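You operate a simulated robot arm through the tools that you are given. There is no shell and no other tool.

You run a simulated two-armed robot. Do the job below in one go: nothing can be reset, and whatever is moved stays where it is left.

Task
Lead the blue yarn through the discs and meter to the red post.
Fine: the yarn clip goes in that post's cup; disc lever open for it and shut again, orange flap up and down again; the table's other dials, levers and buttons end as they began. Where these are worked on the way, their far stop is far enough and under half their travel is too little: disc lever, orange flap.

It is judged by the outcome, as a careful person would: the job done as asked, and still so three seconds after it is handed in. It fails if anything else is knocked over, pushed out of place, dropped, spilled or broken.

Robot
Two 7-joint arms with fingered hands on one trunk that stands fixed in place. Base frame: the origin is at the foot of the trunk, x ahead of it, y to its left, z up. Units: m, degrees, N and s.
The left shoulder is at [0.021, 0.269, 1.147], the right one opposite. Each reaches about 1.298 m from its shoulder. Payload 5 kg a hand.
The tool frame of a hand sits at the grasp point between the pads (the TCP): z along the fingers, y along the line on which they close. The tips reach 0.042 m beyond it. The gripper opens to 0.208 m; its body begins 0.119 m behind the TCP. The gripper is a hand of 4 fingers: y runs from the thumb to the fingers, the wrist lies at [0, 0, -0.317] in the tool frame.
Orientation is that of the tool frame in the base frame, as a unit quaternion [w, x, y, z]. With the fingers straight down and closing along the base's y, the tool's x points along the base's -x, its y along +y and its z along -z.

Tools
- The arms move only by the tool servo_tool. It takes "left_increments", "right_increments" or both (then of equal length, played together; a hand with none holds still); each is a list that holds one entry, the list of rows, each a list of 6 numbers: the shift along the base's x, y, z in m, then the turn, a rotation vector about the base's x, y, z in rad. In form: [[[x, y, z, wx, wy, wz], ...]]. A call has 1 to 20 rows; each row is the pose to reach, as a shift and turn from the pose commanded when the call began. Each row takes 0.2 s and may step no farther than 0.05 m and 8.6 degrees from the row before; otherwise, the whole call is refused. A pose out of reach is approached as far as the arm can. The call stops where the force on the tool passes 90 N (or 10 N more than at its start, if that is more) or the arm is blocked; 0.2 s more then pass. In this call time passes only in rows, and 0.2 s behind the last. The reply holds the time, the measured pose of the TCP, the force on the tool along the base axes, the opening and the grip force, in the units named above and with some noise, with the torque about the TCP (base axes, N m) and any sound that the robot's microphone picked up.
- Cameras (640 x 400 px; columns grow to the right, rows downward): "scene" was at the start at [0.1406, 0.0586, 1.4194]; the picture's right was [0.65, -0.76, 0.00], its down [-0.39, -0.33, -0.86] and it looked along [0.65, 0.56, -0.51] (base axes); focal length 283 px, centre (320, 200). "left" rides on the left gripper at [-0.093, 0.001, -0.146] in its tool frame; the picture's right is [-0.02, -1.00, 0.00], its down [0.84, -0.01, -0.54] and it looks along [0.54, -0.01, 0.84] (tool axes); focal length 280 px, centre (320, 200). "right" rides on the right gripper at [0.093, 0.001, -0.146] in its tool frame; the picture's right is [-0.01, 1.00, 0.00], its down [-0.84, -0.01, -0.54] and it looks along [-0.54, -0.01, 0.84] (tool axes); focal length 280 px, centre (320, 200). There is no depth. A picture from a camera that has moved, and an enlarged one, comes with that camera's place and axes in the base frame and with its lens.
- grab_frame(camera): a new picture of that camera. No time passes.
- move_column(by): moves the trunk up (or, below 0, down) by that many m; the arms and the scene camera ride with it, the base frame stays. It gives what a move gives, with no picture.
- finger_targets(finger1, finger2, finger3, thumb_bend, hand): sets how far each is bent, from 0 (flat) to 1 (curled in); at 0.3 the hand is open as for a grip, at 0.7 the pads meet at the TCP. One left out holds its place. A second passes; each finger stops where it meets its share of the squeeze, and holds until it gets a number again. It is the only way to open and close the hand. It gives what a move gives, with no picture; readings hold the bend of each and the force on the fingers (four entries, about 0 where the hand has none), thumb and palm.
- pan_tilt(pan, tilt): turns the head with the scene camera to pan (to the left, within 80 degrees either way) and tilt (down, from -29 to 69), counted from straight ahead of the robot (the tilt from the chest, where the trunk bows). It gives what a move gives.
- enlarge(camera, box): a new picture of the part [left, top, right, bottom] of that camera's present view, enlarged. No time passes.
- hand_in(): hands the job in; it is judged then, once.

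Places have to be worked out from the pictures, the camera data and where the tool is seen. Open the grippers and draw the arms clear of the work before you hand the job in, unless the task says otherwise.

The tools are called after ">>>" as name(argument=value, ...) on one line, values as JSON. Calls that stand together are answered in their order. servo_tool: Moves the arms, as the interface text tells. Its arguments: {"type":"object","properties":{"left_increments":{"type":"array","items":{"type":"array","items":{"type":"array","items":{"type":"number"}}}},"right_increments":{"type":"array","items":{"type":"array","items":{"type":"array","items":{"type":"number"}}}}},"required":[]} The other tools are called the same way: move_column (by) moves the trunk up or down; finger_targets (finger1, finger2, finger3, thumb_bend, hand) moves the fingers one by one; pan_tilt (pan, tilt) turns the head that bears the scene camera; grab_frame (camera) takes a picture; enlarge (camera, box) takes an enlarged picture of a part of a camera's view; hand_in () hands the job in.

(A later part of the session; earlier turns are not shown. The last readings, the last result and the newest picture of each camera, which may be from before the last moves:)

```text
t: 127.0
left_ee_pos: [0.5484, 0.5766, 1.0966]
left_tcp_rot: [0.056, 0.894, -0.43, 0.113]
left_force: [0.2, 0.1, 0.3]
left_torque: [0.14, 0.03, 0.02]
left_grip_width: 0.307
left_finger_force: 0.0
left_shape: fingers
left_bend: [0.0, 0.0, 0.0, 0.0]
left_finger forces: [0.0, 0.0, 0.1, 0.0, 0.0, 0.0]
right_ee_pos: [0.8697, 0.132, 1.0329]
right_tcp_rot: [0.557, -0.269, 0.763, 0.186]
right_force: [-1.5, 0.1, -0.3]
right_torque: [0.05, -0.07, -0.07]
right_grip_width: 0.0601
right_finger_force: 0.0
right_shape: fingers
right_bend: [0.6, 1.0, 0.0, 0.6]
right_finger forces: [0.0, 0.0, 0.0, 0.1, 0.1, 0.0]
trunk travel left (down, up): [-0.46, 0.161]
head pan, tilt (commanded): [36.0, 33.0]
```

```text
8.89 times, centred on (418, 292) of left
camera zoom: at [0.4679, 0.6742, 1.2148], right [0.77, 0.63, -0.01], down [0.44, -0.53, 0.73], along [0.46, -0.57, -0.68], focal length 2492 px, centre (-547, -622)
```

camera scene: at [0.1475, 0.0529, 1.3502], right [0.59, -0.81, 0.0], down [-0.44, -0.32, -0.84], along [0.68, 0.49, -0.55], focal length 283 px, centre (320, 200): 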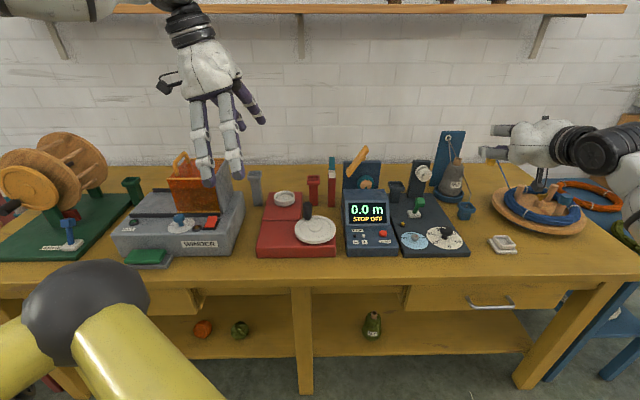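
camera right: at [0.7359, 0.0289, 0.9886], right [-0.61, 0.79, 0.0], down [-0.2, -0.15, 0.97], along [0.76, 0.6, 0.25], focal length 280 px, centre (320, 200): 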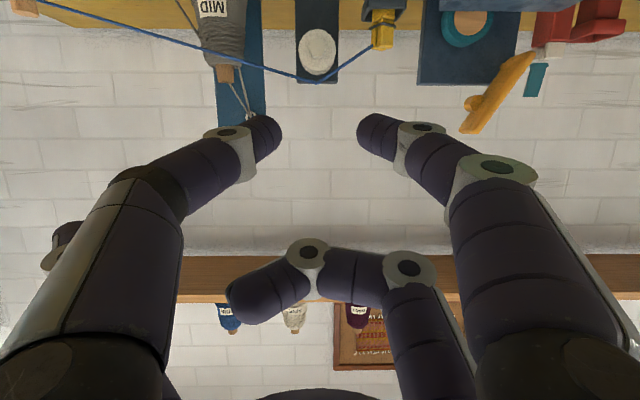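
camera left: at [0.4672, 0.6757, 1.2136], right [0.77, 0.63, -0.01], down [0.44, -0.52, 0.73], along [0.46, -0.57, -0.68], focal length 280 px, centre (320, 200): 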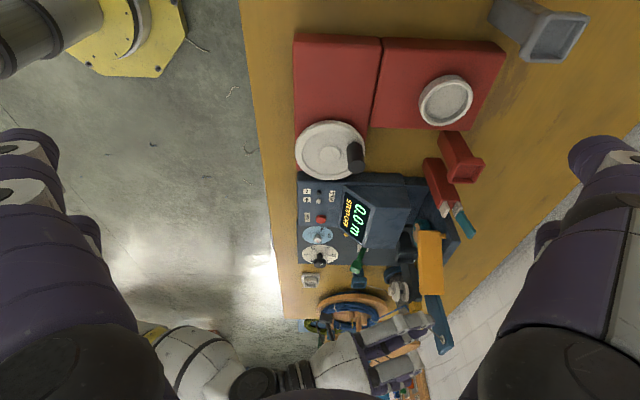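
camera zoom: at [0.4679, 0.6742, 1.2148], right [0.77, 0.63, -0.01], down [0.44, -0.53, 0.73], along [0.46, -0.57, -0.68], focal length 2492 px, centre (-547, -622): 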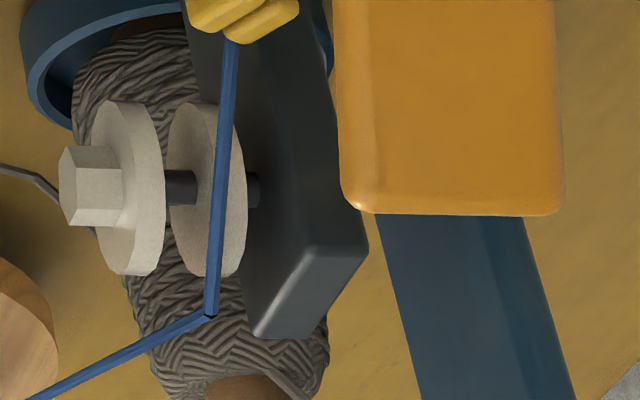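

The anchor is exactly in the disc gap's mid-plane, directly above the axis, and it held against both upward and downward pulls, so the discs have caught the yarn. Next is the left arm's leg. I'll first probe whether the left wrist is turned near its roll limit, by rotating its yaw a further 60° in free air.

>>> servo_tool(left_increments=[[[0, 0, 0.01, 0, 0, 0.15], [0, 0, 0.02, 0, 0, 0.3], [0, 0, 0.03, 0, 0, 0.45], [0, 0, 0.04, 0, 0, 0.6], [0, 0, 0.05, 0, 0, 0.75], [0, 0, 0.05, 0, 0, 0.9], [0, 0, 0.05, 0, 0, 1.05]]])

>>> pan_tilt(pan=55, tilt=0)

>>> grab_frame(camera="scene")

```text
t: 128.6
left_ee_pos: [0.5464, 0.5762, 1.1473]
left_tcp_rot: [-0.008, 0.989, 0.076, 0.125]
left_force: [0.9, -0.2, -0.2]
left_torque: [-0.06, -0.02, 0.0]
left_grip_width: 0.3072
left_finger_force: 0.1
left_shape: fingers
left_bend: [0.0, 0.0, 0.0, 0.0]
left_finger forces: [0.0, 0.1, 0.0, 0.0, 0.0, 0.1]
right_ee_pos: [0.8699, 0.133, 1.0336]
right_tcp_rot: [0.558, -0.268, 0.763, 0.186]
right_force: [-0.4, -1.0, 0.3]
right_torque: [-0.01, -0.02, 0.0]
right_grip_width: 0.06
right_finger_force: 0.0
right_shape: fingers
right_bend: [0.6, 1.0, 0.0, 0.6]
right_finger forces: [0.0, 0.0, 0.0, 0.0, 0.0, 0.0]
trunk travel left (down, up): [-0.46, 0.161]
head pan, tilt (commanded): [36.0, 33.0]
```

```text
t: 129.6
left_ee_pos: [0.5465, 0.5764, 1.1461]
left_tcp_rot: [-0.008, 0.989, 0.076, 0.125]
left_force: [0.2, -0.2, 0.3]
left_torque: [-0.02, -0.04, 0.0]
left_grip_width: 0.307
left_finger_force: 0.1
left_shape: fingers
left_bend: [0.0, 0.0, 0.0, 0.0]
left_finger forces: [0.1, 0.1, 0.0, 0.1, 0.0, 0.0]
right_ee_pos: [0.8701, 0.1323, 1.0323]
right_tcp_rot: [0.557, -0.269, 0.763, 0.186]
right_force: [0.2, 0.1, -0.3]
right_torque: [0.01, -0.02, -0.01]
right_grip_width: 0.0599
right_finger_force: 0.1
right_shape: fingers
right_bend: [0.6, 1.0, 0.0, 0.6]
right_finger forces: [0.0, 0.0, 0.0, 0.1, 0.1, 0.1]
trunk travel left (down, up): [-0.46, 0.161]
head pan, tilt (commanded): [55.0, 0.0]
```

```text
taken
camera scene: at [0.1273, 0.0735, 1.4033], right [0.82, -0.57, 0.0], down [0.0, 0.0, -1.0], along [0.57, 0.82, 0.0], focal length 283 px, centre (320, 200)
```

scene: 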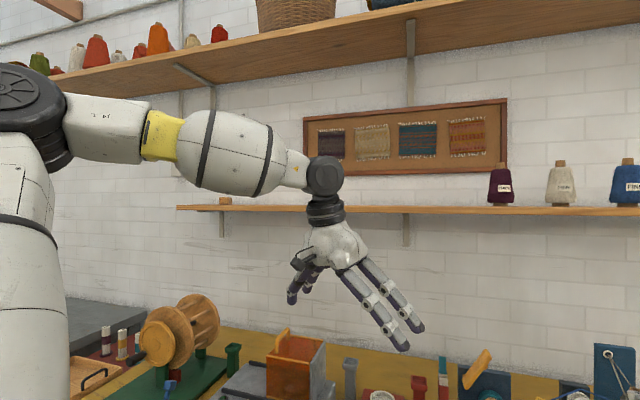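

The left hand rolls freely through that whole range, so roll isn't the limit. I'll clear the right hand away to the right, pre-shape the left hand (thumb and finger1 as the gripping pair), and test whether the left can hover over the dark cup pointing forward.

>>> servo_tool(right_increments=[[[-0.02, -0.03, 0.02, 0, 0, 0], [-0.045, -0.065, 0.04, 0, 0, 0], [-0.07, -0.1, 0.06, 0, 0, 0], [-0.095, -0.14, 0.07, 0, 0, 0], [-0.12, -0.18, 0.07, 0, 0, 0], [-0.145, -0.22, 0.07, 0, 0, 0], [-0.17, -0.26, 0.07, 0, 0, 0]]])

>>> finger_targets(hand="left", finger1=0.57, finger2=0.0, finger3=0.0, thumb_bend=0.57)

>>> servo_tool(left_increments=[[[0.035, -0.02, 0.0, 0.02, -0.076, 0.011], [0.07, -0.04, 0.0, 0.041, -0.153, 0.022], [0.105, -0.06, 0.0, 0.061, -0.229, 0.033], [0.14, -0.08, 0.0, 0.082, -0.305, 0.044], [0.18, -0.1, 0.0, 0.102, -0.382, 0.054], [0.22, -0.12, 0.0, 0.123, -0.458, 0.065], [0.26, -0.14, 0.0, 0.143, -0.534, 0.076], [0.3, -0.16, 0.0, 0.164, -0.61, 0.087], [0.335, -0.175, 0.0, 0.184, -0.687, 0.098], [0.37, -0.19, 0.0, 0.2045, -0.763, 0.108]]])

>>> pan_tilt(pan=36, tilt=33)

>>> grab_frame(camera="scene")

```text
t: 131.2
left_ee_pos: [0.5465, 0.5776, 1.1469]
left_tcp_rot: [-0.009, 0.989, 0.075, 0.126]
left_force: [-0.5, -0.6, 1.5]
left_torque: [0.07, 0.01, 0.03]
left_grip_width: 0.3071
left_finger_force: 0.1
left_shape: fingers
left_bend: [0.0, 0.0, 0.0, 0.0]
left_finger forces: [0.0, 0.0, 0.1, 0.0, 0.0, 0.0]
right_ee_pos: [0.7023, -0.1274, 1.1018]
right_tcp_rot: [0.556, -0.27, 0.763, 0.187]
right_force: [0.7, -0.8, 0.4]
right_torque: [0.04, -0.02, 0.04]
right_grip_width: 0.0602
right_finger_force: 0.2
right_shape: fingers
right_bend: [0.6, 1.0, 0.0, 0.6]
right_finger forces: [0.1, 0.0, 0.0, 0.0, 0.0, 0.1]
trunk travel left (down, up): [-0.46, 0.161]
head pan, tilt (commanded): [55.0, 0.0]
```

```text
t: 132.2
left_ee_pos: [0.546, 0.5772, 1.1458]
left_tcp_rot: [-0.007, 0.989, 0.074, 0.125]
left_force: [-0.5, -0.4, 1.0]
left_torque: [0.01, -0.02, 0.0]
left_grip_width: 0.0816
left_finger_force: 0.1
left_shape: fingers
left_bend: [0.56, 0.0, 0.0, 0.56]
left_finger forces: [0.1, 0.0, 0.0, 0.0, 0.0, 0.1]
right_ee_pos: [0.7011, -0.128, 1.1028]
right_tcp_rot: [0.557, -0.268, 0.764, 0.186]
right_force: [-0.2, -0.6, -0.3]
right_torque: [0.01, -0.02, 0.02]
right_grip_width: 0.0602
right_finger_force: 0.2
right_shape: fingers
right_bend: [0.6, 1.0, 0.0, 0.6]
right_finger forces: [0.0, 0.1, 0.1, 0.0, 0.1, 0.0]
trunk travel left (down, up): [-0.46, 0.161]
head pan, tilt (commanded): [55.0, 0.0]
```

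```text
t: 134.4
left_ee_pos: [0.9171, 0.3826, 1.1402]
left_tcp_rot: [-0.087, 0.861, 0.109, 0.489]
left_force: [1.3, -5.5, -23.5]
left_torque: [1.25, -2.44, 0.79]
left_grip_width: 0.0812
left_finger_force: 0.2
left_shape: fingers
left_bend: [0.56, 0.0, 0.0, 0.56]
left_finger forces: [0.1, 0.0, 0.0, 0.0, 0.1, 0.0]
right_ee_pos: [0.7025, -0.1326, 1.1018]
right_tcp_rot: [0.558, -0.267, 0.763, 0.186]
right_force: [-2.5, -3.7, 0.9]
right_torque: [0.05, -0.02, 0.26]
right_grip_width: 0.0601
right_finger_force: 0.1
right_shape: fingers
right_bend: [0.6, 1.0, 0.0, 0.6]
right_finger forces: [0.1, 0.0, 0.1, 0.0, 0.1, 0.1]
trunk travel left (down, up): [-0.46, 0.161]
head pan, tilt (commanded): [55.0, 0.0]
```

```text
t: 135.3
left_ee_pos: [0.9136, 0.3884, 1.1569]
left_tcp_rot: [-0.084, 0.857, 0.113, 0.496]
left_force: [-1.9, -0.3, 1.7]
left_torque: [-0.06, 0.1, -0.03]
left_grip_width: 0.081
left_finger_force: 0.2
left_shape: fingers
left_bend: [0.56, 0.0, 0.0, 0.56]
left_finger forces: [0.0, 0.0, 0.0, 0.1, 0.0, 0.0]
right_ee_pos: [0.7017, -0.1281, 1.1039]
right_tcp_rot: [0.558, -0.27, 0.763, 0.186]
right_force: [-1.7, -0.2, 1.3]
right_torque: [-0.09, 0.02, -0.12]
right_grip_width: 0.0599
right_finger_force: 0.1
right_shape: fingers
right_bend: [0.6, 1.0, 0.0, 0.6]
right_finger forces: [0.1, 0.0, 0.1, 0.0, 0.2, 0.0]
trunk travel left (down, up): [-0.46, 0.161]
head pan, tilt (commanded): [36.0, 33.0]
```

```text
taken
camera scene: at [0.146, 0.0522, 1.3506], right [0.59, -0.81, 0.0], down [-0.44, -0.32, -0.84], along [0.68, 0.49, -0.54], focal length 283 px, centre (320, 200)
```

scene: 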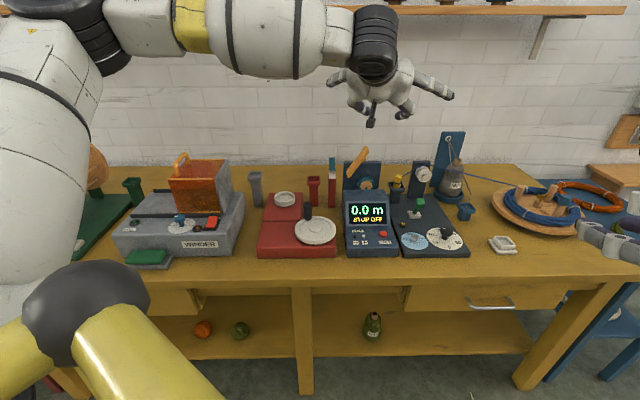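

The left hand reached the pose this time (the brief force was a swing transient, now gone). I'll continue toward above the dark cup to test the reach further.

>>> servo_tool(left_increments=[[[0.02, -0.01, -0.01, 0, 0, 0], [0.04, -0.02, -0.03, 0, 0, 0], [0.06, -0.03, -0.05, 0, 0, 0], [0.075, -0.04, -0.07, 0, 0, 0]]])

>>> grab_frame(camera="left")

>>> grab_frame(camera="scene")

```text
t: 136.3
left_ee_pos: [0.9909, 0.3477, 1.0732]
left_tcp_rot: [-0.084, 0.86, 0.111, 0.491]
left_force: [0.2, -0.5, -0.3]
left_torque: [-0.05, 0.01, -0.04]
left_grip_width: 0.0812
left_finger_force: 0.1
left_shape: fingers
left_bend: [0.56, 0.0, 0.0, 0.56]
left_finger forces: [0.1, 0.1, 0.0, 0.0, 0.1, 0.0]
right_ee_pos: [0.7024, -0.1272, 1.1028]
right_tcp_rot: [0.557, -0.269, 0.764, 0.186]
right_force: [1.2, -0.3, -0.9]
right_torque: [0.08, 0.0, 0.07]
right_grip_width: 0.0601
right_finger_force: 0.1
right_shape: fingers
right_bend: [0.6, 1.0, 0.0, 0.6]
right_finger forces: [0.0, 0.0, 0.1, 0.0, 0.1, 0.0]
trunk travel left (down, up): [-0.46, 0.161]
head pan, tilt (commanded): [36.0, 33.0]
```

```text
taken
camera left: at [0.8253, 0.2985, 1.0668], right [-0.28, 0.96, 0.02], down [-0.03, -0.03, 1.0], along [0.96, 0.28, 0.04], focal length 280 px, centre (320, 200)
```

left: 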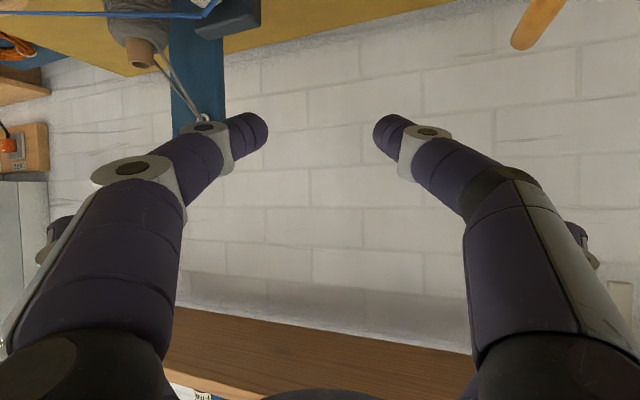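

```text
taken
camera scene: at [0.1486, 0.0523, 1.35], right [0.59, -0.81, 0.0], down [-0.44, -0.32, -0.84], along [0.68, 0.49, -0.55], focal length 283 px, centre (320, 200)
```

scene: 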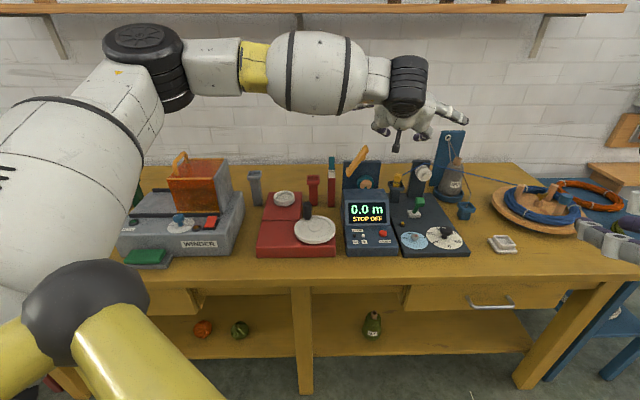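

Reached, so the left can work over the dark cup. I'll curl its finger3 (it would meet the raised flap), then step back and down to a pre-grasp point in front of the clip.

>>> finger_targets(hand="left", finger3=1.0)

>>> servo_tool(left_increments=[[[-0.03, -0.015, 0, 0, 0, 0], [-0.06, -0.032, 0, 0, 0, 0], [-0.06, -0.032, -0.04, 0, 0, 0], [-0.058, -0.03, -0.08, 0, 0, 0], [-0.054, -0.028, -0.114, 0, 0, 0]]])

>>> grab_frame(camera="left")

>>> enlarge(camera="scene", box=[330, 130, 450, 230])

```text
t: 137.3
left_ee_pos: [0.9908, 0.3473, 1.0749]
left_tcp_rot: [-0.085, 0.86, 0.112, 0.491]
left_force: [-0.3, -0.7, 0.6]
left_torque: [0.03, -0.01, -0.04]
left_grip_width: 0.0811
left_finger_force: 0.0
left_shape: fingers
left_bend: [0.56, 0.0, 1.0, 0.56]
left_finger forces: [0.0, 0.1, 0.0, 0.0, 0.0, 0.1]
right_ee_pos: [0.7015, -0.1279, 1.1025]
right_tcp_rot: [0.557, -0.269, 0.763, 0.186]
right_force: [-0.1, 0.1, 0.4]
right_torque: [-0.01, -0.02, 0.03]
right_grip_width: 0.0601
right_finger_force: 0.1
right_shape: fingers
right_bend: [0.6, 1.0, 0.0, 0.6]
right_finger forces: [0.0, 0.0, 0.0, 0.0, 0.0, 0.0]
trunk travel left (down, up): [-0.46, 0.161]
head pan, tilt (commanded): [36.0, 33.0]
```

```text
t: 138.6
left_ee_pos: [0.9623, 0.3467, 1.0158]
left_tcp_rot: [-0.087, 0.873, 0.093, 0.471]
left_force: [0.4, 0.7, 1.0]
left_torque: [-0.06, 0.03, -0.08]
left_grip_width: 0.0809
left_finger_force: 0.1
left_shape: fingers
left_bend: [0.56, 0.0, 1.0, 0.56]
left_finger forces: [0.0, 0.0, 0.0, 0.0, 0.1, 0.0]
left hand out of reach, approached as far as the arm can: row 2, 3, 4, 5
right_ee_pos: [0.7023, -0.1265, 1.1017]
right_tcp_rot: [0.556, -0.27, 0.764, 0.187]
right_force: [0.9, 0.4, -0.5]
right_torque: [0.01, -0.03, 0.08]
right_grip_width: 0.0601
right_finger_force: 0.0
right_shape: fingers
right_bend: [0.6, 1.0, 0.0, 0.6]
right_finger forces: [0.1, 0.0, 0.1, 0.1, 0.0, 0.0]
trunk travel left (down, up): [-0.46, 0.161]
head pan, tilt (commanded): [36.0, 33.0]
```

```text
taken
camera left: at [0.7941, 0.3027, 1.0158], right [-0.25, 0.97, 0.05], down [0.02, -0.05, 1.0], along [0.97, 0.25, 0.0], focal length 280 px, centre (320, 200)
```

left: 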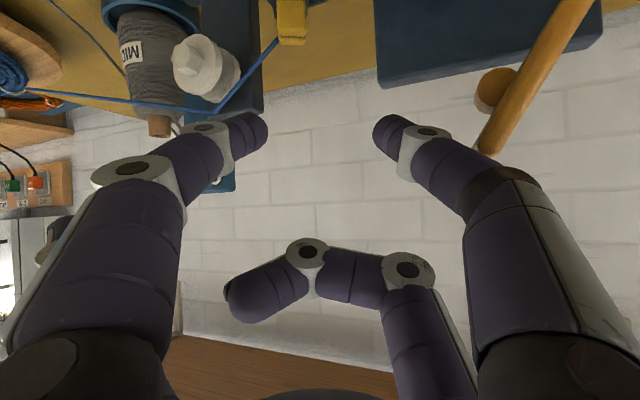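

```text
4.00 times, centred on (390, 180) of scene
camera zoom: at [0.1484, 0.0524, 1.35], right [0.59, -0.81, 0.0], down [-0.44, -0.32, -0.84], along [0.68, 0.49, -0.55], focal length 1132 px, centre (40, 280)
```

zoom: 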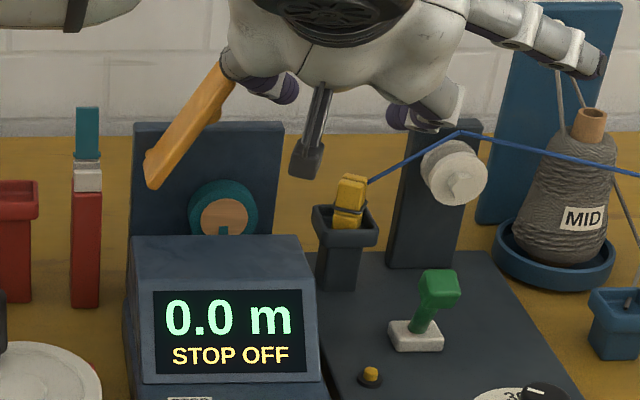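

The left arm can't get low enough over the dark cup from this posture without its far-side digit meeting the raised flap. The clean answer is to swing the left shoulder into its long-range posture, which needs free space on the robot's left. First I'll retract the left hand high and back, and look at that space.

>>> servo_tool(left_increments=[[[-0.01, 0.0, 0.045, 0, 0, 0], [-0.03, 0.005, 0.085, 0, 0, 0], [-0.07, 0.015, 0.11, 0, 0, 0], [-0.11, 0.03, 0.13, 0, 0, 0], [-0.155, 0.05, 0.14, 0, 0, 0], [-0.2, 0.07, 0.15, 0, 0, 0], [-0.245, 0.09, 0.155, 0, 0, 0], [-0.29, 0.11, 0.16, 0, 0, 0], [-0.335, 0.13, 0.16, 0, 0, 0], [-0.37, 0.155, 0.16, 0, 0, 0]]])

>>> pan_tilt(pan=80, tilt=40)

>>> grab_frame(camera="scene")

```text
refused: row 5 steps farther than a row can; nothing moved
```

```text
t: 139.7
left_ee_pos: [0.9619, 0.3454, 1.0159]
left_tcp_rot: [-0.087, 0.873, 0.092, 0.471]
left_force: [0.7, -0.9, 0.7]
left_torque: [-0.01, -0.01, -0.01]
left_grip_width: 0.0809
left_finger_force: 0.1
left_shape: fingers
left_bend: [0.56, 0.0, 1.0, 0.56]
left_finger forces: [0.1, 0.0, 0.0, 0.1, 0.1, 0.1]
right_ee_pos: [0.702, -0.1291, 1.1023]
right_tcp_rot: [0.557, -0.269, 0.763, 0.186]
right_force: [0.0, -0.9, 0.3]
right_torque: [0.01, -0.03, 0.01]
right_grip_width: 0.0601
right_finger_force: 0.2
right_shape: fingers
right_bend: [0.6, 1.0, 0.0, 0.6]
right_finger forces: [0.1, 0.0, 0.0, 0.0, 0.0, 0.0]
trunk travel left (down, up): [-0.46, 0.161]
head pan, tilt (commanded): [80.0, 40.0]
```

```text
taken
camera scene: at [0.0904, 0.0835, 1.3396], right [0.98, -0.17, 0.0], down [-0.11, -0.63, -0.77], along [0.13, 0.75, -0.64], focal length 283 px, centre (320, 200)
```

scene: 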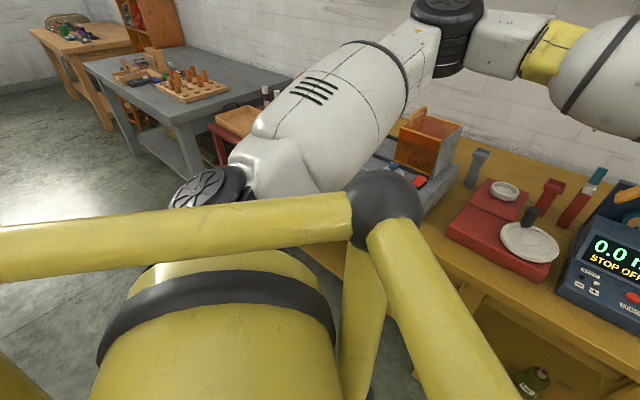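

The move was refused for a step just over the limit. The shoulder barrel turns about an upright axis, so the way to switch its branch is over the top: straighten the arm upward, pass around the vertical, and come down in front. There's clear space above, so I'll first retract and raise the left hand.

>>> servo_tool(left_increments=[[[-0.01, 0.004, 0.045, 0, 0, 0], [-0.05, 0.018, 0.066, 0, 0, 0], [-0.09, 0.034, 0.075, 0, 0, 0], [-0.132, 0.052, 0.082, 0, 0, 0], [-0.172, 0.07, 0.09, 0.0113, -0.038, 0], [-0.1775, 0.0913, 0.1257, 0.0227, -0.076, 0], [-0.183, 0.1127, 0.1613, 0.034, -0.114, 0], [-0.1885, 0.134, 0.197, 0.0453, -0.153, 0], [-0.194, 0.1553, 0.2327, 0.0567, -0.191, 0], [-0.1995, 0.1767, 0.2683, 0.068, -0.229, 0], [-0.205, 0.198, 0.304, 0.0793, -0.267, 0], [-0.2107, 0.2193, 0.3397, 0.0906, -0.305, 0], [-0.2162, 0.2407, 0.3753, 0.102, -0.343, 0], [-0.2216, 0.2623, 0.411, 0.1133, -0.3815, 0]]])

>>> grab_frame(camera="scene")

```text
t: 142.7
left_ee_pos: [0.7399, 0.6125, 1.4251]
left_tcp_rot: [-0.117, 0.761, 0.081, 0.633]
left_force: [-0.2, -0.4, -0.1]
left_torque: [0.0, 0.0, -0.04]
left_grip_width: 0.0812
left_finger_force: 0.0
left_shape: fingers
left_bend: [0.56, 0.0, 1.0, 0.56]
left_finger forces: [0.0, 0.0, 0.1, 0.0, 0.0, 0.0]
right_ee_pos: [0.7016, -0.127, 1.1029]
right_tcp_rot: [0.557, -0.269, 0.763, 0.186]
right_force: [-0.3, -0.4, 0.9]
right_torque: [-0.03, 0.03, -0.06]
right_grip_width: 0.0602
right_finger_force: 0.1
right_shape: fingers
right_bend: [0.6, 1.0, 0.0, 0.6]
right_finger forces: [0.0, 0.0, 0.0, 0.1, 0.0, 0.0]
trunk travel left (down, up): [-0.46, 0.161]
head pan, tilt (commanded): [80.0, 40.0]
```

```text
taken
camera scene: at [0.0901, 0.0839, 1.3396], right [0.98, -0.17, 0.0], down [-0.11, -0.63, -0.77], along [0.13, 0.75, -0.64], focal length 283 px, centre (320, 200)
```

scene: 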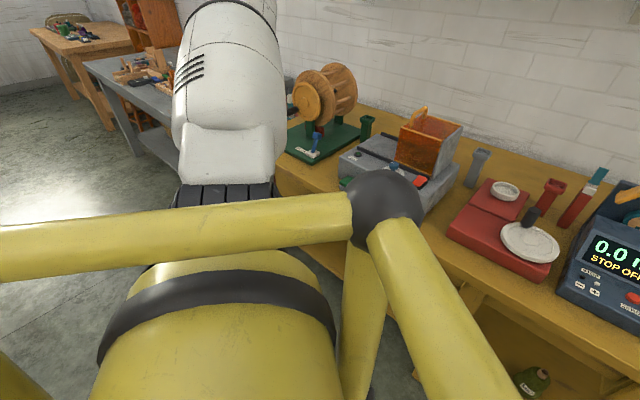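

That went smoothly. I'll continue raising the left arm until it is nearly straight up.

>>> servo_tool(left_increments=[[[-0.0051, 0.0023, 0.0436, 0.0106, -0.0359, 0], [-0.0103, 0.0046, 0.0871, 0.0213, -0.0718, 0], [-0.0154, 0.0069, 0.1307, 0.032, -0.1077, 0], [-0.0206, 0.0091, 0.1743, 0.0426, -0.1435, 0], [-0.0257, 0.0114, 0.2179, 0.0533, -0.1794, 0], [-0.0309, 0.0137, 0.2614, 0.0639, -0.2153, 0], [-0.036, 0.016, 0.305, 0.0746, -0.2512, 0], [-0.055, 0.0037, 0.3433, 0.0854, -0.2874, 0], [-0.074, -0.0087, 0.3817, 0.0961, -0.3236, 0], [-0.093, -0.021, 0.42, 0.1068, -0.3598, 0], [-0.112, -0.0333, 0.4583, 0.1176, -0.396, 0], [-0.131, -0.0457, 0.4967, 0.1284, -0.4322, 0], [-0.15, -0.058, 0.535, 0.1391, -0.4685, 0], [-0.1784, -0.0775, 0.5615, 0.1478, -0.4978, 0], [-0.2067, -0.097, 0.588, 0.1566, -0.5271, 0], [-0.235, -0.1165, 0.6145, 0.1652, -0.5564, 0], [-0.2634, -0.136, 0.641, 0.174, -0.5857, 0], [-0.29, -0.1547, 0.651, 0.174, -0.5857, 0], [-0.3167, -0.1733, 0.661, 0.174, -0.5857, 0], [-0.3434, -0.192, 0.671, 0.174, -0.5857, 0]]])

>>> pan_tilt(pan=80, tilt=-20)

>>> grab_frame(camera="scene")

```text
t: 146.9
left_ee_pos: [0.439, 0.4836, 2.0663]
left_tcp_rot: [-0.153, 0.533, 0.056, 0.83]
left_force: [-1.0, 1.3, 0.6]
left_torque: [0.0, 0.13, -0.08]
left_grip_width: 0.0811
left_finger_force: 0.1
left_shape: fingers
left_bend: [0.56, 0.0, 1.0, 0.56]
left_finger forces: [0.0, 0.0, 0.1, 0.1, 0.0, 0.1]
left hand out of reach, approached as far as the arm can: row 17, 18, 19, 20
right_ee_pos: [0.7007, -0.1279, 1.1036]
right_tcp_rot: [0.557, -0.269, 0.763, 0.186]
right_force: [0.4, 0.5, 0.0]
right_torque: [0.0, 0.03, 0.01]
right_grip_width: 0.0601
right_finger_force: 0.1
right_shape: fingers
right_bend: [0.6, 1.0, 0.0, 0.6]
right_finger forces: [0.0, 0.0, 0.0, 0.0, 0.0, 0.0]
trunk travel left (down, up): [-0.46, 0.161]
head pan, tilt (commanded): [80.0, 40.0]
```

```text
t: 148.2
left_ee_pos: [0.4417, 0.4835, 2.0657]
left_tcp_rot: [-0.153, 0.534, 0.056, 0.83]
left_force: [0.7, -0.3, 0.5]
left_torque: [0.02, -0.02, 0.0]
left_grip_width: 0.0809
left_finger_force: 0.1
left_shape: fingers
left_bend: [0.56, 0.0, 1.0, 0.56]
left_finger forces: [0.0, 0.1, 0.1, 0.1, 0.0, 0.0]
right_ee_pos: [0.7026, -0.1271, 1.1024]
right_tcp_rot: [0.557, -0.269, 0.763, 0.186]
right_force: [0.5, -0.3, 0.2]
right_torque: [-0.03, 0.0, 0.01]
right_grip_width: 0.0599
right_finger_force: 0.0
right_shape: fingers
right_bend: [0.6, 1.0, 0.0, 0.6]
right_finger forces: [0.0, 0.1, 0.0, 0.0, 0.1, 0.1]
trunk travel left (down, up): [-0.46, 0.161]
head pan, tilt (commanded): [80.0, -20.0]
```

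```text
taken
camera scene: at [0.089, 0.0748, 1.4326], right [0.98, -0.17, 0.0], down [0.06, 0.34, -0.94], along [0.16, 0.93, 0.34], focal length 283 px, centre (320, 200)
```

scene: 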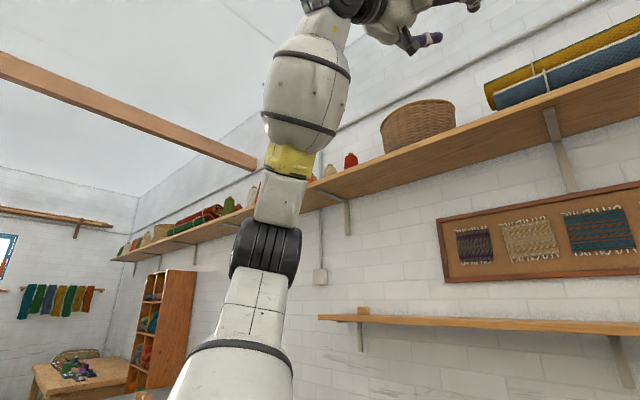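

The arm is almost straight up with its maximum reach about 0.87 m. Now I'll guide the wrist in a small circle over and around the vertical so the shoulder can turn to its other branch.

>>> servo_tool(left_increments=[[[-0.025, -0.024, 0.003, 0, 0, 0], [-0.05, -0.049, 0.005, 0, 0, 0], [-0.075, -0.073, 0.0075, 0, 0, 0], [-0.098, -0.093, 0.0085, 0, 0, 0], [-0.122, -0.113, 0.0095, 0, 0, 0], [-0.145, -0.133, 0.0105, 0, 0, 0], [-0.168, -0.15, 0.009, 0, 0, 0], [-0.192, -0.167, 0.0075, 0, 0, 0], [-0.215, -0.183, 0.0065, 0, 0, 0], [-0.213, -0.208, 0.005, 0, 0, 0], [-0.205, -0.233, 0.0035, 0, 0, 0], [-0.185, -0.245, 0.003, 0, 0, 0], [-0.165, -0.252, 0.0027, 0, 0, 0], [-0.145, -0.253, 0.0025, 0, 0, 0], [-0.12, -0.25, 0.002, 0, 0, 0], [-0.097, -0.243, 0.0018, 0, 0, 0], [-0.075, -0.233, 0.0015, 0, 0, 0], [-0.048, -0.226, -0.001, 0, 0, 0], [-0.02, -0.219, -0.0035, 0, 0, 0], [0.005, -0.213, -0.0065, 0, 0, 0]]])

>>> grab_frame(camera="scene")

```text
t: 152.4
left_ee_pos: [0.3851, 0.368, 2.0127]
left_tcp_rot: [-0.153, 0.528, 0.056, 0.833]
left_force: [-10.8, -0.5, 2.2]
left_torque: [-0.16, 1.0, -0.28]
left_grip_width: 0.0812
left_finger_force: 0.1
left_shape: fingers
left_bend: [0.56, 0.0, 1.0, 0.56]
left_finger forces: [0.0, 0.0, 0.1, 0.0, 0.1, 0.1]
left hand out of reach, approached as far as the arm can: row 2, 3, 4, 5, 6, 7, 8, 9, 10, 11, 12, 13, 14, 15, 16, 17, 18, 19, 20
right_ee_pos: [0.6959, -0.1277, 1.1088]
right_tcp_rot: [0.56, -0.27, 0.76, 0.186]
right_force: [-5.1, -0.2, 2.6]
right_torque: [-0.23, 0.09, -0.34]
right_grip_width: 0.0602
right_finger_force: 0.0
right_shape: fingers
right_bend: [0.6, 1.0, 0.0, 0.6]
right_finger forces: [0.0, 0.0, 0.0, 0.0, 0.1, 0.0]
trunk travel left (down, up): [-0.46, 0.161]
head pan, tilt (commanded): [80.0, -20.0]
```

```text
taken
camera scene: at [0.0808, 0.0737, 1.4338], right [0.98, -0.17, 0.01], down [0.07, 0.34, -0.94], along [0.16, 0.93, 0.34], focal length 283 px, centre (320, 200)
```

scene: 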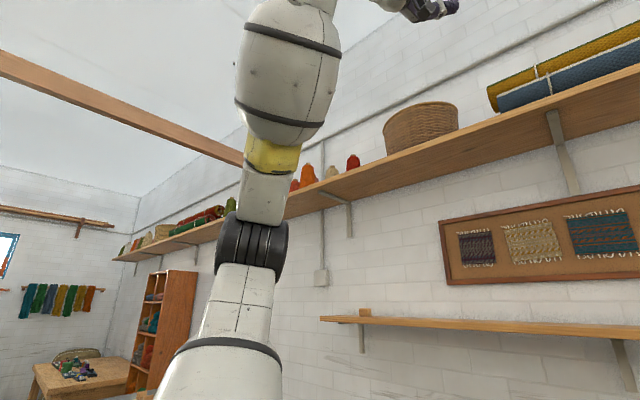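

The limit is confirmed: the upper arm always stays within about 60° of straight sideways. So the branch can only be switched by passing through exactly sideways. I'll fold the fingers and swing the nearly straight arm from overhead out to the left, turning the hand to point inward.

>>> finger_targets(hand="left", finger1=0.6, finger2=0.6, finger3=0.6, thumb_bend=0.6)

>>> servo_tool(left_increments=[[[0.0123, 0.0229, -0.005, 0, 0, -0.067], [0.0234, 0.0456, -0.01, 0, 0, -0.134], [0.0332, 0.068, -0.015, 0, 0, -0.2], [0.0417, 0.0903, -0.02, 0, 0, -0.267], [0.049, 0.1126, -0.025, 0, 0, -0.334], [0.055, 0.135, -0.03, 0, 0, -0.401], [0.0597, 0.1575, -0.035, 0, 0, -0.468], [0.0631, 0.1802, -0.04, 0, 0, -0.535], [0.0641, 0.1931, -0.065, 0, 0, -0.602], [0.0638, 0.2062, -0.09, 0, 0, -0.668], [0.0623, 0.2199, -0.115, 0, 0, -0.735], [0.0597, 0.2341, -0.14, 0, 0, -0.802], [0.056, 0.249, -0.165, 0, 0, -0.869], [0.0511, 0.2645, -0.19, 0, 0, -0.936], [0.0453, 0.2809, -0.215, 0, 0, -1.003], [0.0384, 0.298, -0.24, 0, 0, -1.07], [0.0245, 0.3099, -0.2725, 0, 0, -1.137], [0.0096, 0.3226, -0.305, 0, 0, -1.203], [-0.006, 0.3364, -0.3375, 0, 0, -1.27], [-0.0223, 0.3513, -0.37, 0, 0, -1.337]]])

>>> grab_frame(camera="scene")

```text
t: 153.4
left_ee_pos: [0.4098, 0.3722, 2.0037]
left_tcp_rot: [-0.154, 0.536, 0.057, 0.828]
left_force: [4.1, -0.1, -1.0]
left_torque: [0.1, -0.3, 0.04]
left_grip_width: 0.061
left_finger_force: 0.0
left_shape: fingers
left_bend: [0.6, 0.6, 0.6, 0.6]
left_finger forces: [0.0, 0.0, 0.1, 0.0, 0.0, 0.1]
right_ee_pos: [0.7041, -0.1269, 1.102]
right_tcp_rot: [0.556, -0.269, 0.764, 0.186]
right_force: [1.1, -0.3, -1.2]
right_torque: [0.04, -0.07, 0.1]
right_grip_width: 0.0601
right_finger_force: 0.1
right_shape: fingers
right_bend: [0.6, 1.0, 0.0, 0.6]
right_finger forces: [0.0, 0.0, 0.1, 0.1, 0.0, 0.0]
trunk travel left (down, up): [-0.46, 0.161]
head pan, tilt (commanded): [80.0, -20.0]
```

```text
t: 157.6
left_ee_pos: [0.3754, 0.7299, 1.6323]
left_tcp_rot: [0.395, 0.453, -0.287, 0.746]
left_force: [-0.1, 0.7, 0.4]
left_torque: [-0.02, -0.01, -0.02]
left_grip_width: 0.0604
left_finger_force: 0.1
left_shape: fingers
left_bend: [0.6, 0.6, 0.6, 0.6]
left_finger forces: [0.0, 0.0, 0.0, 0.0, 0.0, 0.0]
right_ee_pos: [0.7015, -0.1275, 1.1032]
right_tcp_rot: [0.557, -0.27, 0.763, 0.187]
right_force: [0.2, 0.7, 0.6]
right_torque: [-0.03, 0.0, -0.06]
right_grip_width: 0.0603
right_finger_force: 0.2
right_shape: fingers
right_bend: [0.6, 1.0, 0.0, 0.6]
right_finger forces: [0.1, 0.1, 0.0, 0.1, 0.0, 0.0]
trunk travel left (down, up): [-0.46, 0.161]
head pan, tilt (commanded): [80.0, -20.0]
```

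```text
taken
camera scene: at [0.0891, 0.0753, 1.4325], right [0.98, -0.17, 0.0], down [0.06, 0.34, -0.94], along [0.16, 0.93, 0.34], focal length 283 px, centre (320, 200)
```

scene: 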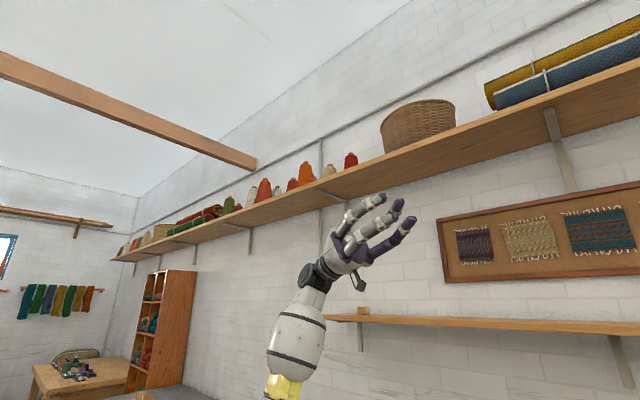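

Reached cleanly: the arm now points up and to the left. I'll raise the trunk for clearance and swing the straight arm down through exactly sideways to the other side.

>>> move_column(by=0.155)

>>> servo_tool(left_increments=[[[-0.0213, 0.0347, -0.0414, 0, 0, 0], [-0.044, 0.0608, -0.0859, 0, 0, 0], [-0.0667, 0.0829, -0.1305, 0, 0, 0], [-0.0894, 0.1013, -0.175, 0, 0, 0], [-0.1121, 0.1162, -0.2196, 0, 0, 0], [-0.1217, 0.1167, -0.2651, 0.0556, 0.0317, 0], [-0.1321, 0.1171, -0.3106, 0.1112, 0.0634, 0], [-0.1429, 0.1174, -0.3571, 0.1668, 0.0951, 0], [-0.1544, 0.1177, -0.4038, 0.2224, 0.1269, 0], [-0.1666, 0.1182, -0.4502, 0.278, 0.1586, 0], [-0.1793, 0.1187, -0.4974, 0.3336, 0.1903, 0], [-0.1928, 0.1192, -0.5446, 0.3892, 0.222, 0], [-0.2068, 0.1198, -0.5912, 0.4448, 0.2537, 0], [-0.2215, 0.1204, -0.6383, 0.5004, 0.2854, 0], [-0.2369, 0.1211, -0.6852, 0.556, 0.3171, 0], [-0.2527, 0.1218, -0.7312, 0.6116, 0.3489, 0], [-0.2695, 0.1227, -0.7775, 0.6672, 0.3806, 0], [-0.2867, 0.1235, -0.8234, 0.7228, 0.4123, 0], [-0.3043, 0.124, -0.8683, 0.7784, 0.444, 0], [-0.3227, 0.1246, -0.913, 0.834, 0.4757, 0]]])

>>> pan_tilt(pan=80, tilt=25)

>>> grab_frame(camera="scene")

```text
t: 159.3
left_ee_pos: [0.3776, 0.7288, 1.788]
left_tcp_rot: [0.393, 0.453, -0.286, 0.747]
left_force: [0.2, -0.5, -0.1]
left_torque: [-0.05, 0.01, -0.03]
left_grip_width: 0.0606
left_finger_force: 0.1
left_shape: fingers
left_bend: [0.6, 0.6, 0.6, 0.6]
left_finger forces: [0.0, 0.0, 0.1, 0.0, 0.0, 0.0]
right_ee_pos: [0.6998, -0.1289, 1.2587]
right_tcp_rot: [0.557, -0.27, 0.763, 0.186]
right_force: [0.3, -0.4, 0.2]
right_torque: [0.02, -0.01, 0.03]
right_grip_width: 0.0604
right_finger_force: 0.0
right_shape: fingers
right_bend: [0.6, 1.0, 0.0, 0.6]
right_finger forces: [0.0, 0.0, 0.0, 0.0, 0.1, 0.0]
trunk travel left (down, up): [-0.615, 0.006]
head pan, tilt (commanded): [80.0, -20.0]
```

```text
refused: row 1 steps farther than a row can; nothing moved
```

```text
t: 160.5
left_ee_pos: [0.3771, 0.729, 1.7888]
left_tcp_rot: [0.394, 0.454, -0.287, 0.746]
left_force: [-0.1, -0.6, -0.1]
left_torque: [-0.01, 0.01, 0.01]
left_grip_width: 0.0608
left_finger_force: 0.1
left_shape: fingers
left_bend: [0.6, 0.6, 0.6, 0.6]
left_finger forces: [0.0, 0.1, 0.0, 0.1, 0.1, 0.0]
right_ee_pos: [0.6998, -0.1289, 1.2594]
right_tcp_rot: [0.556, -0.269, 0.764, 0.185]
right_force: [-0.3, 0.3, -0.8]
right_torque: [0.0, -0.03, 0.0]
right_grip_width: 0.0604
right_finger_force: 0.1
right_shape: fingers
right_bend: [0.6, 1.0, 0.0, 0.6]
right_finger forces: [0.0, 0.0, 0.1, 0.0, 0.0, 0.0]
trunk travel left (down, up): [-0.615, 0.006]
head pan, tilt (commanded): [80.0, 25.0]
```

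```text
taken
camera scene: at [0.0868, 0.0905, 1.5188], right [0.98, -0.17, 0.0], down [-0.07, -0.42, -0.91], along [0.16, 0.89, -0.42], focal length 283 px, centre (320, 200)
```

scene: 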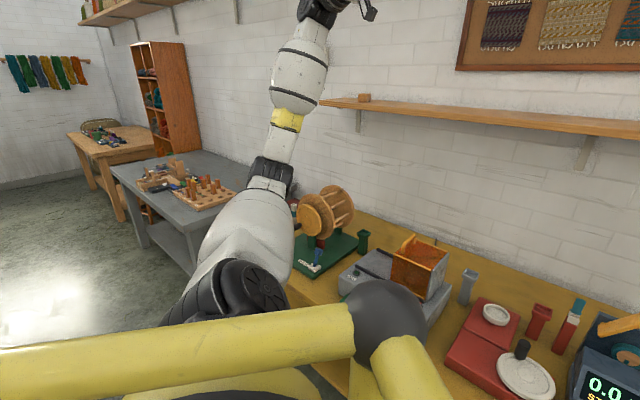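

The first step was a touch long; I'll send the swing in two parts with shorter steps.

>>> servo_tool(left_increments=[[[-0.0159, 0.0278, -0.0307, 0, 0, 0], [-0.0322, 0.0477, -0.0628, 0, 0, 0], [-0.0481, 0.065, -0.0939, 0, 0, 0], [-0.064, 0.0804, -0.1251, 0, 0, 0], [-0.0799, 0.0939, -0.1563, 0, 0, 0], [-0.0962, 0.1061, -0.1884, 0, 0, 0], [-0.1121, 0.1162, -0.2196, 0, 0, 0]]])

>>> servo_tool(left_increments=[[[-0.0096, 0.0005, -0.0455, 0.0556, 0.0317, 0], [-0.02, 0.0009, -0.091, 0.1112, 0.0634, 0], [-0.0308, 0.0012, -0.1375, 0.1668, 0.0951, 0], [-0.0423, 0.0015, -0.1842, 0.2224, 0.1269, 0], [-0.0545, 0.002, -0.2306, 0.278, 0.1586, 0], [-0.0672, 0.0025, -0.2778, 0.3336, 0.1903, 0], [-0.0807, 0.003, -0.325, 0.3892, 0.222, 0], [-0.0947, 0.0036, -0.3716, 0.4448, 0.2537, 0], [-0.1094, 0.0042, -0.4187, 0.5004, 0.2854, 0], [-0.1248, 0.0049, -0.4656, 0.556, 0.3171, 0], [-0.1406, 0.0056, -0.5116, 0.6116, 0.3489, 0], [-0.1574, 0.0065, -0.5579, 0.6672, 0.3806, 0], [-0.1746, 0.0073, -0.6038, 0.7228, 0.4123, 0], [-0.1922, 0.0078, -0.6487, 0.7784, 0.444, 0], [-0.2106, 0.0084, -0.6934, 0.834, 0.4757, 0]]])

>>> grab_frame(camera="scene")

```text
t: 162.1
left_ee_pos: [0.2618, 0.8467, 1.5675]
left_tcp_rot: [0.393, 0.454, -0.285, 0.747]
left_force: [-0.8, 1.4, 0.5]
left_torque: [0.01, 0.0, -0.08]
left_grip_width: 0.0606
left_finger_force: 0.0
left_shape: fingers
left_bend: [0.6, 0.6, 0.6, 0.6]
left_finger forces: [0.0, 0.0, 0.1, 0.0, 0.0, 0.0]
right_ee_pos: [0.6992, -0.127, 1.2592]
right_tcp_rot: [0.557, -0.27, 0.763, 0.187]
right_force: [1.4, 1.8, 0.5]
right_torque: [-0.07, 0.02, -0.11]
right_grip_width: 0.06
right_finger_force: 0.0
right_shape: fingers
right_bend: [0.6, 1.0, 0.0, 0.6]
right_finger forces: [0.0, 0.0, 0.0, 0.0, 0.0, 0.0]
trunk travel left (down, up): [-0.615, 0.006]
head pan, tilt (commanded): [80.0, 25.0]
```

```text
t: 165.3
left_ee_pos: [0.0532, 0.8578, 0.8786]
left_tcp_rot: [0.233, 0.731, -0.464, 0.443]
left_force: [0.2, -0.2, 0.0]
left_torque: [-0.03, 0.04, -0.07]
left_grip_width: 0.0605
left_finger_force: 0.1
left_shape: fingers
left_bend: [0.6, 0.6, 0.6, 0.6]
left_finger forces: [0.0, 0.1, 0.1, 0.0, 0.0, 0.0]
right_ee_pos: [0.6993, -0.1286, 1.2588]
right_tcp_rot: [0.557, -0.27, 0.763, 0.187]
right_force: [0.5, -0.2, 0.7]
right_torque: [-0.04, 0.02, 0.01]
right_grip_width: 0.0603
right_finger_force: 0.0
right_shape: fingers
right_bend: [0.6, 1.0, 0.0, 0.6]
right_finger forces: [0.0, 0.1, 0.0, 0.1, 0.0, 0.0]
trunk travel left (down, up): [-0.615, 0.006]
head pan, tilt (commanded): [80.0, 25.0]
```

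```text
taken
camera scene: at [0.0867, 0.0908, 1.5187], right [0.98, -0.17, 0.0], down [-0.07, -0.42, -0.91], along [0.16, 0.89, -0.42], focal length 283 px, centre (320, 200)
```

scene: 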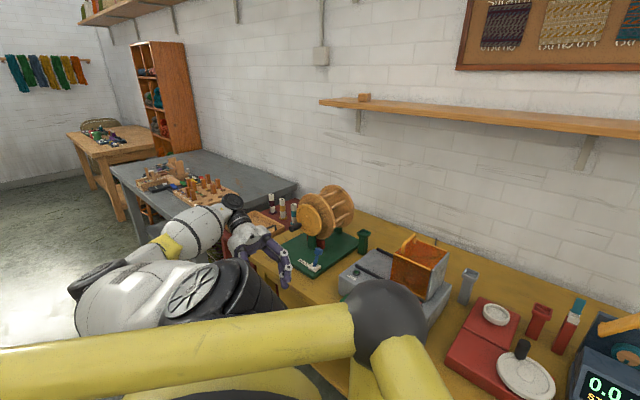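

No limits flagged; the arm swung through sideways and now slopes down and slightly back. I'll move the right hand aside a little, then carry the left wrist down and forward close to the body.

>>> servo_tool(right_increments=[[[-0.03, -0.035, 0, 0, 0, 0], [-0.06, -0.07, 0, 0, 0, 0], [-0.09, -0.105, 0, 0, 0, 0], [-0.12, -0.14, 0, 0, 0, 0], [-0.15, -0.17, 0, 0, 0, 0]]])

>>> servo_tool(left_increments=[[[-0.0075, -0.0178, -0.0367, 0, 0, 0], [-0.015, -0.0357, -0.0733, 0, 0, 0], [-0.0225, -0.0535, -0.11, 0, 0, 0], [-0.03, -0.0713, -0.1467, 0, 0, 0], [-0.0375, -0.0892, -0.1833, 0, 0, 0], [-0.045, -0.107, -0.22, 0, 0, 0], [-0.0375, -0.132, -0.2525, 0, 0, 0], [-0.03, -0.157, -0.285, 0, 0, 0], [-0.0225, -0.182, -0.3175, 0, 0, 0], [-0.015, -0.207, -0.35, 0, 0, 0], [0.01, -0.237, -0.3725, 0, 0, 0], [0.035, -0.267, -0.395, 0, 0, 0], [0.06, -0.297, -0.4175, 0, 0, 0], [0.085, -0.327, -0.44, 0, 0, 0], [0.115, -0.357, -0.44, 0, 0, 0], [0.145, -0.387, -0.44, 0, 0, 0], [0.175, -0.417, -0.44, 0, 0, 0], [0.205, -0.447, -0.44, 0, 0, 0]]])

>>> grab_frame(camera="scene")

```text
t: 166.5
left_ee_pos: [0.0538, 0.8573, 0.879]
left_tcp_rot: [0.233, 0.731, -0.463, 0.444]
left_force: [-1.0, 1.1, 0.3]
left_torque: [-0.06, -0.12, 0.18]
left_grip_width: 0.0604
left_finger_force: 0.1
left_shape: fingers
left_bend: [0.6, 0.6, 0.6, 0.6]
left_finger forces: [0.1, 0.0, 0.0, 0.0, 0.0, 0.0]
right_ee_pos: [0.5786, -0.3105, 1.272]
right_tcp_rot: [0.556, -0.271, 0.763, 0.188]
right_force: [-0.3, 0.9, 0.7]
right_torque: [-0.04, 0.01, -0.09]
right_grip_width: 0.0604
right_finger_force: 0.0
right_shape: fingers
right_bend: [0.6, 1.0, 0.0, 0.6]
right_finger forces: [0.1, 0.1, 0.0, 0.0, 0.1, 0.0]
right hand out of reach, approached as far as the arm can: row 4, 5
trunk travel left (down, up): [-0.615, 0.006]
head pan, tilt (commanded): [80.0, 25.0]
```

```text
t: 170.3
left_ee_pos: [0.2567, 0.4081, 0.4364]
left_tcp_rot: [0.233, 0.732, -0.463, 0.442]
left_force: [-1.6, 0.4, -0.5]
left_torque: [0.01, -0.06, 0.08]
left_grip_width: 0.0606
left_finger_force: 0.0
left_shape: fingers
left_bend: [0.6, 0.6, 0.6, 0.6]
left_finger forces: [0.1, 0.1, 0.0, 0.0, 0.0, 0.0]
right_ee_pos: [0.5787, -0.3112, 1.2713]
right_tcp_rot: [0.556, -0.27, 0.763, 0.188]
right_force: [0.2, 0.2, -0.7]
right_torque: [0.03, -0.01, -0.02]
right_grip_width: 0.0603
right_finger_force: 0.1
right_shape: fingers
right_bend: [0.6, 1.0, 0.0, 0.6]
right_finger forces: [0.0, 0.0, 0.0, 0.0, 0.1, 0.1]
trunk travel left (down, up): [-0.615, 0.006]
head pan, tilt (commanded): [80.0, 25.0]
```

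```text
taken
camera scene: at [0.0867, 0.0904, 1.5187], right [0.98, -0.17, 0.0], down [-0.07, -0.42, -0.91], along [0.16, 0.89, -0.42], focal length 283 px, centre (320, 200)
```

scene: 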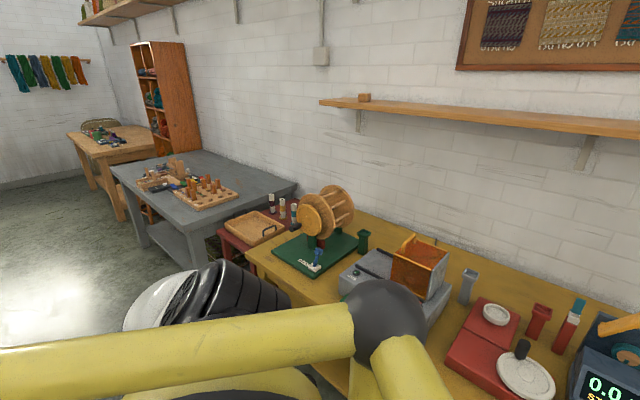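

The wrist passed low beside the body without any limit. I'll continue forward and upward to the front.

>>> servo_tool(left_increments=[[[0.025, -0.027, 0.018, 0, 0, 0], [0.05, -0.053, 0.036, 0, 0, 0], [0.076, -0.08, 0.055, 0, 0, 0], [0.101, -0.107, 0.073, 0, 0, 0], [0.126, -0.132, 0.103, 0, 0, 0], [0.151, -0.157, 0.133, 0, 0, 0], [0.176, -0.182, 0.163, 0, 0, 0], [0.201, -0.207, 0.193, 0, 0, 0], [0.225, -0.225, 0.227, 0, 0, 0], [0.249, -0.243, 0.261, 0, 0, 0], [0.273, -0.261, 0.295, 0, 0, 0], [0.297, -0.279, 0.329, 0, 0, 0], [0.321, -0.297, 0.363, 0, 0, 0], [0.334, -0.305, 0.401, 0, 0, 0], [0.347, -0.314, 0.44, 0, 0, 0], [0.361, -0.322, 0.478, 0, 0, 0], [0.374, -0.33, 0.516, 0, 0, 0], [0.388, -0.339, 0.555, 0, 0, 0], [0.401, -0.347, 0.593, 0, 0, 0]]])

>>> pan_tilt(pan=40, tilt=30)

>>> grab_frame(camera="scene")

```text
t: 174.3
left_ee_pos: [0.6601, 0.0557, 1.03]
left_tcp_rot: [0.233, 0.731, -0.464, 0.443]
left_force: [-0.6, 0.7, -1.3]
left_torque: [-0.04, -0.1, 0.07]
left_grip_width: 0.0604
left_finger_force: 0.1
left_shape: fingers
left_bend: [0.6, 0.6, 0.6, 0.6]
left_finger forces: [0.0, 0.0, 0.1, 0.0, 0.0, 0.1]
right_ee_pos: [0.5789, -0.3125, 1.2723]
right_tcp_rot: [0.556, -0.27, 0.764, 0.187]
right_force: [-0.5, -0.5, 0.3]
right_torque: [0.03, -0.05, -0.01]
right_grip_width: 0.0601
right_finger_force: 0.0
right_shape: fingers
right_bend: [0.6, 1.0, 0.0, 0.6]
right_finger forces: [0.0, 0.0, 0.0, 0.0, 0.0, 0.1]
trunk travel left (down, up): [-0.615, 0.006]
head pan, tilt (commanded): [80.0, 25.0]
```

```text
t: 175.3
left_ee_pos: [0.6607, 0.0565, 1.0308]
left_tcp_rot: [0.233, 0.731, -0.463, 0.444]
left_force: [-0.7, -0.3, -0.4]
left_torque: [0.03, 0.01, 0.02]
left_grip_width: 0.0605
left_finger_force: 0.0
left_shape: fingers
left_bend: [0.6, 0.6, 0.6, 0.6]
left_finger forces: [0.0, 0.0, 0.0, 0.0, 0.1, 0.1]
right_ee_pos: [0.58, -0.3118, 1.272]
right_tcp_rot: [0.556, -0.27, 0.763, 0.187]
right_force: [-0.9, 0.7, -0.1]
right_torque: [0.03, 0.02, 0.02]
right_grip_width: 0.0605
right_finger_force: 0.0
right_shape: fingers
right_bend: [0.6, 1.0, 0.0, 0.6]
right_finger forces: [0.1, 0.0, 0.0, 0.1, 0.0, 0.0]
trunk travel left (down, up): [-0.615, 0.006]
head pan, tilt (commanded): [40.0, 30.0]
```

```text
taken
camera scene: at [0.1399, 0.0579, 1.5107], right [0.64, -0.77, 0.0], down [-0.38, -0.32, -0.87], along [0.66, 0.56, -0.5], focal length 283 px, centre (320, 200)
```

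scene: 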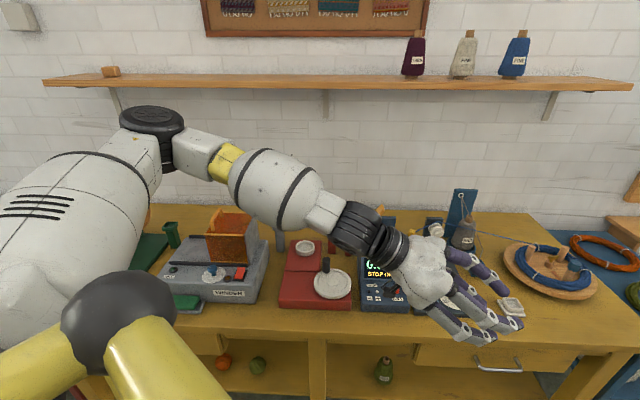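

The left arm is in front again, with its elbow lower than before. I'll test the reach across the body, which failed earlier.

>>> servo_tool(left_increments=[[[0.03, -0.03, 0.0, 0, 0, 0], [0.06, -0.06, 0.01, 0, 0, 0], [0.09, -0.09, 0.01, 0, 0, 0], [0.12, -0.12, 0.01, 0, 0, 0], [0.14, -0.15, 0.01, 0, 0, 0]]])

>>> grab_frame(camera="scene")

```text
t: 176.5
left_ee_pos: [0.7995, -0.0925, 1.0411]
left_tcp_rot: [0.233, 0.731, -0.463, 0.443]
left_force: [0.6, -0.9, 0.0]
left_torque: [0.0, 0.02, 0.01]
left_grip_width: 0.0603
left_finger_force: 0.1
left_shape: fingers
left_bend: [0.6, 0.6, 0.6, 0.6]
left_finger forces: [0.0, 0.0, 0.0, 0.0, 0.1, 0.0]
right_ee_pos: [0.58, -0.313, 1.2712]
right_tcp_rot: [0.556, -0.27, 0.763, 0.187]
right_force: [1.2, 0.0, 0.2]
right_torque: [0.07, -0.03, 0.09]
right_grip_width: 0.0605
right_finger_force: 0.0
right_shape: fingers
right_bend: [0.6, 1.0, 0.0, 0.6]
right_finger forces: [0.0, 0.0, 0.0, 0.0, 0.0, 0.0]
trunk travel left (down, up): [-0.615, 0.006]
head pan, tilt (commanded): [40.0, 30.0]
```

```text
taken
camera scene: at [0.14, 0.0569, 1.5107], right [0.64, -0.77, 0.0], down [-0.38, -0.32, -0.87], along [0.66, 0.56, -0.5], focal length 283 px, centre (320, 200)
```

scene: 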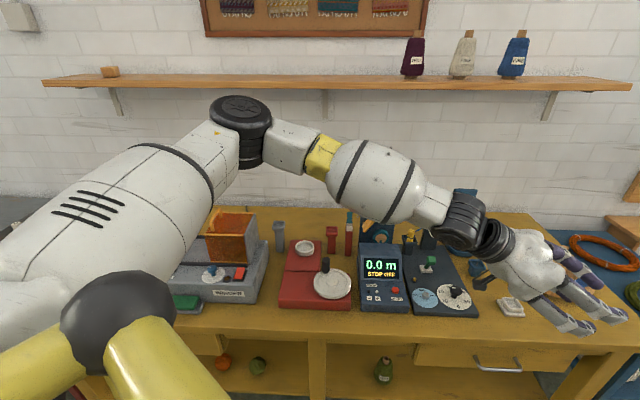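

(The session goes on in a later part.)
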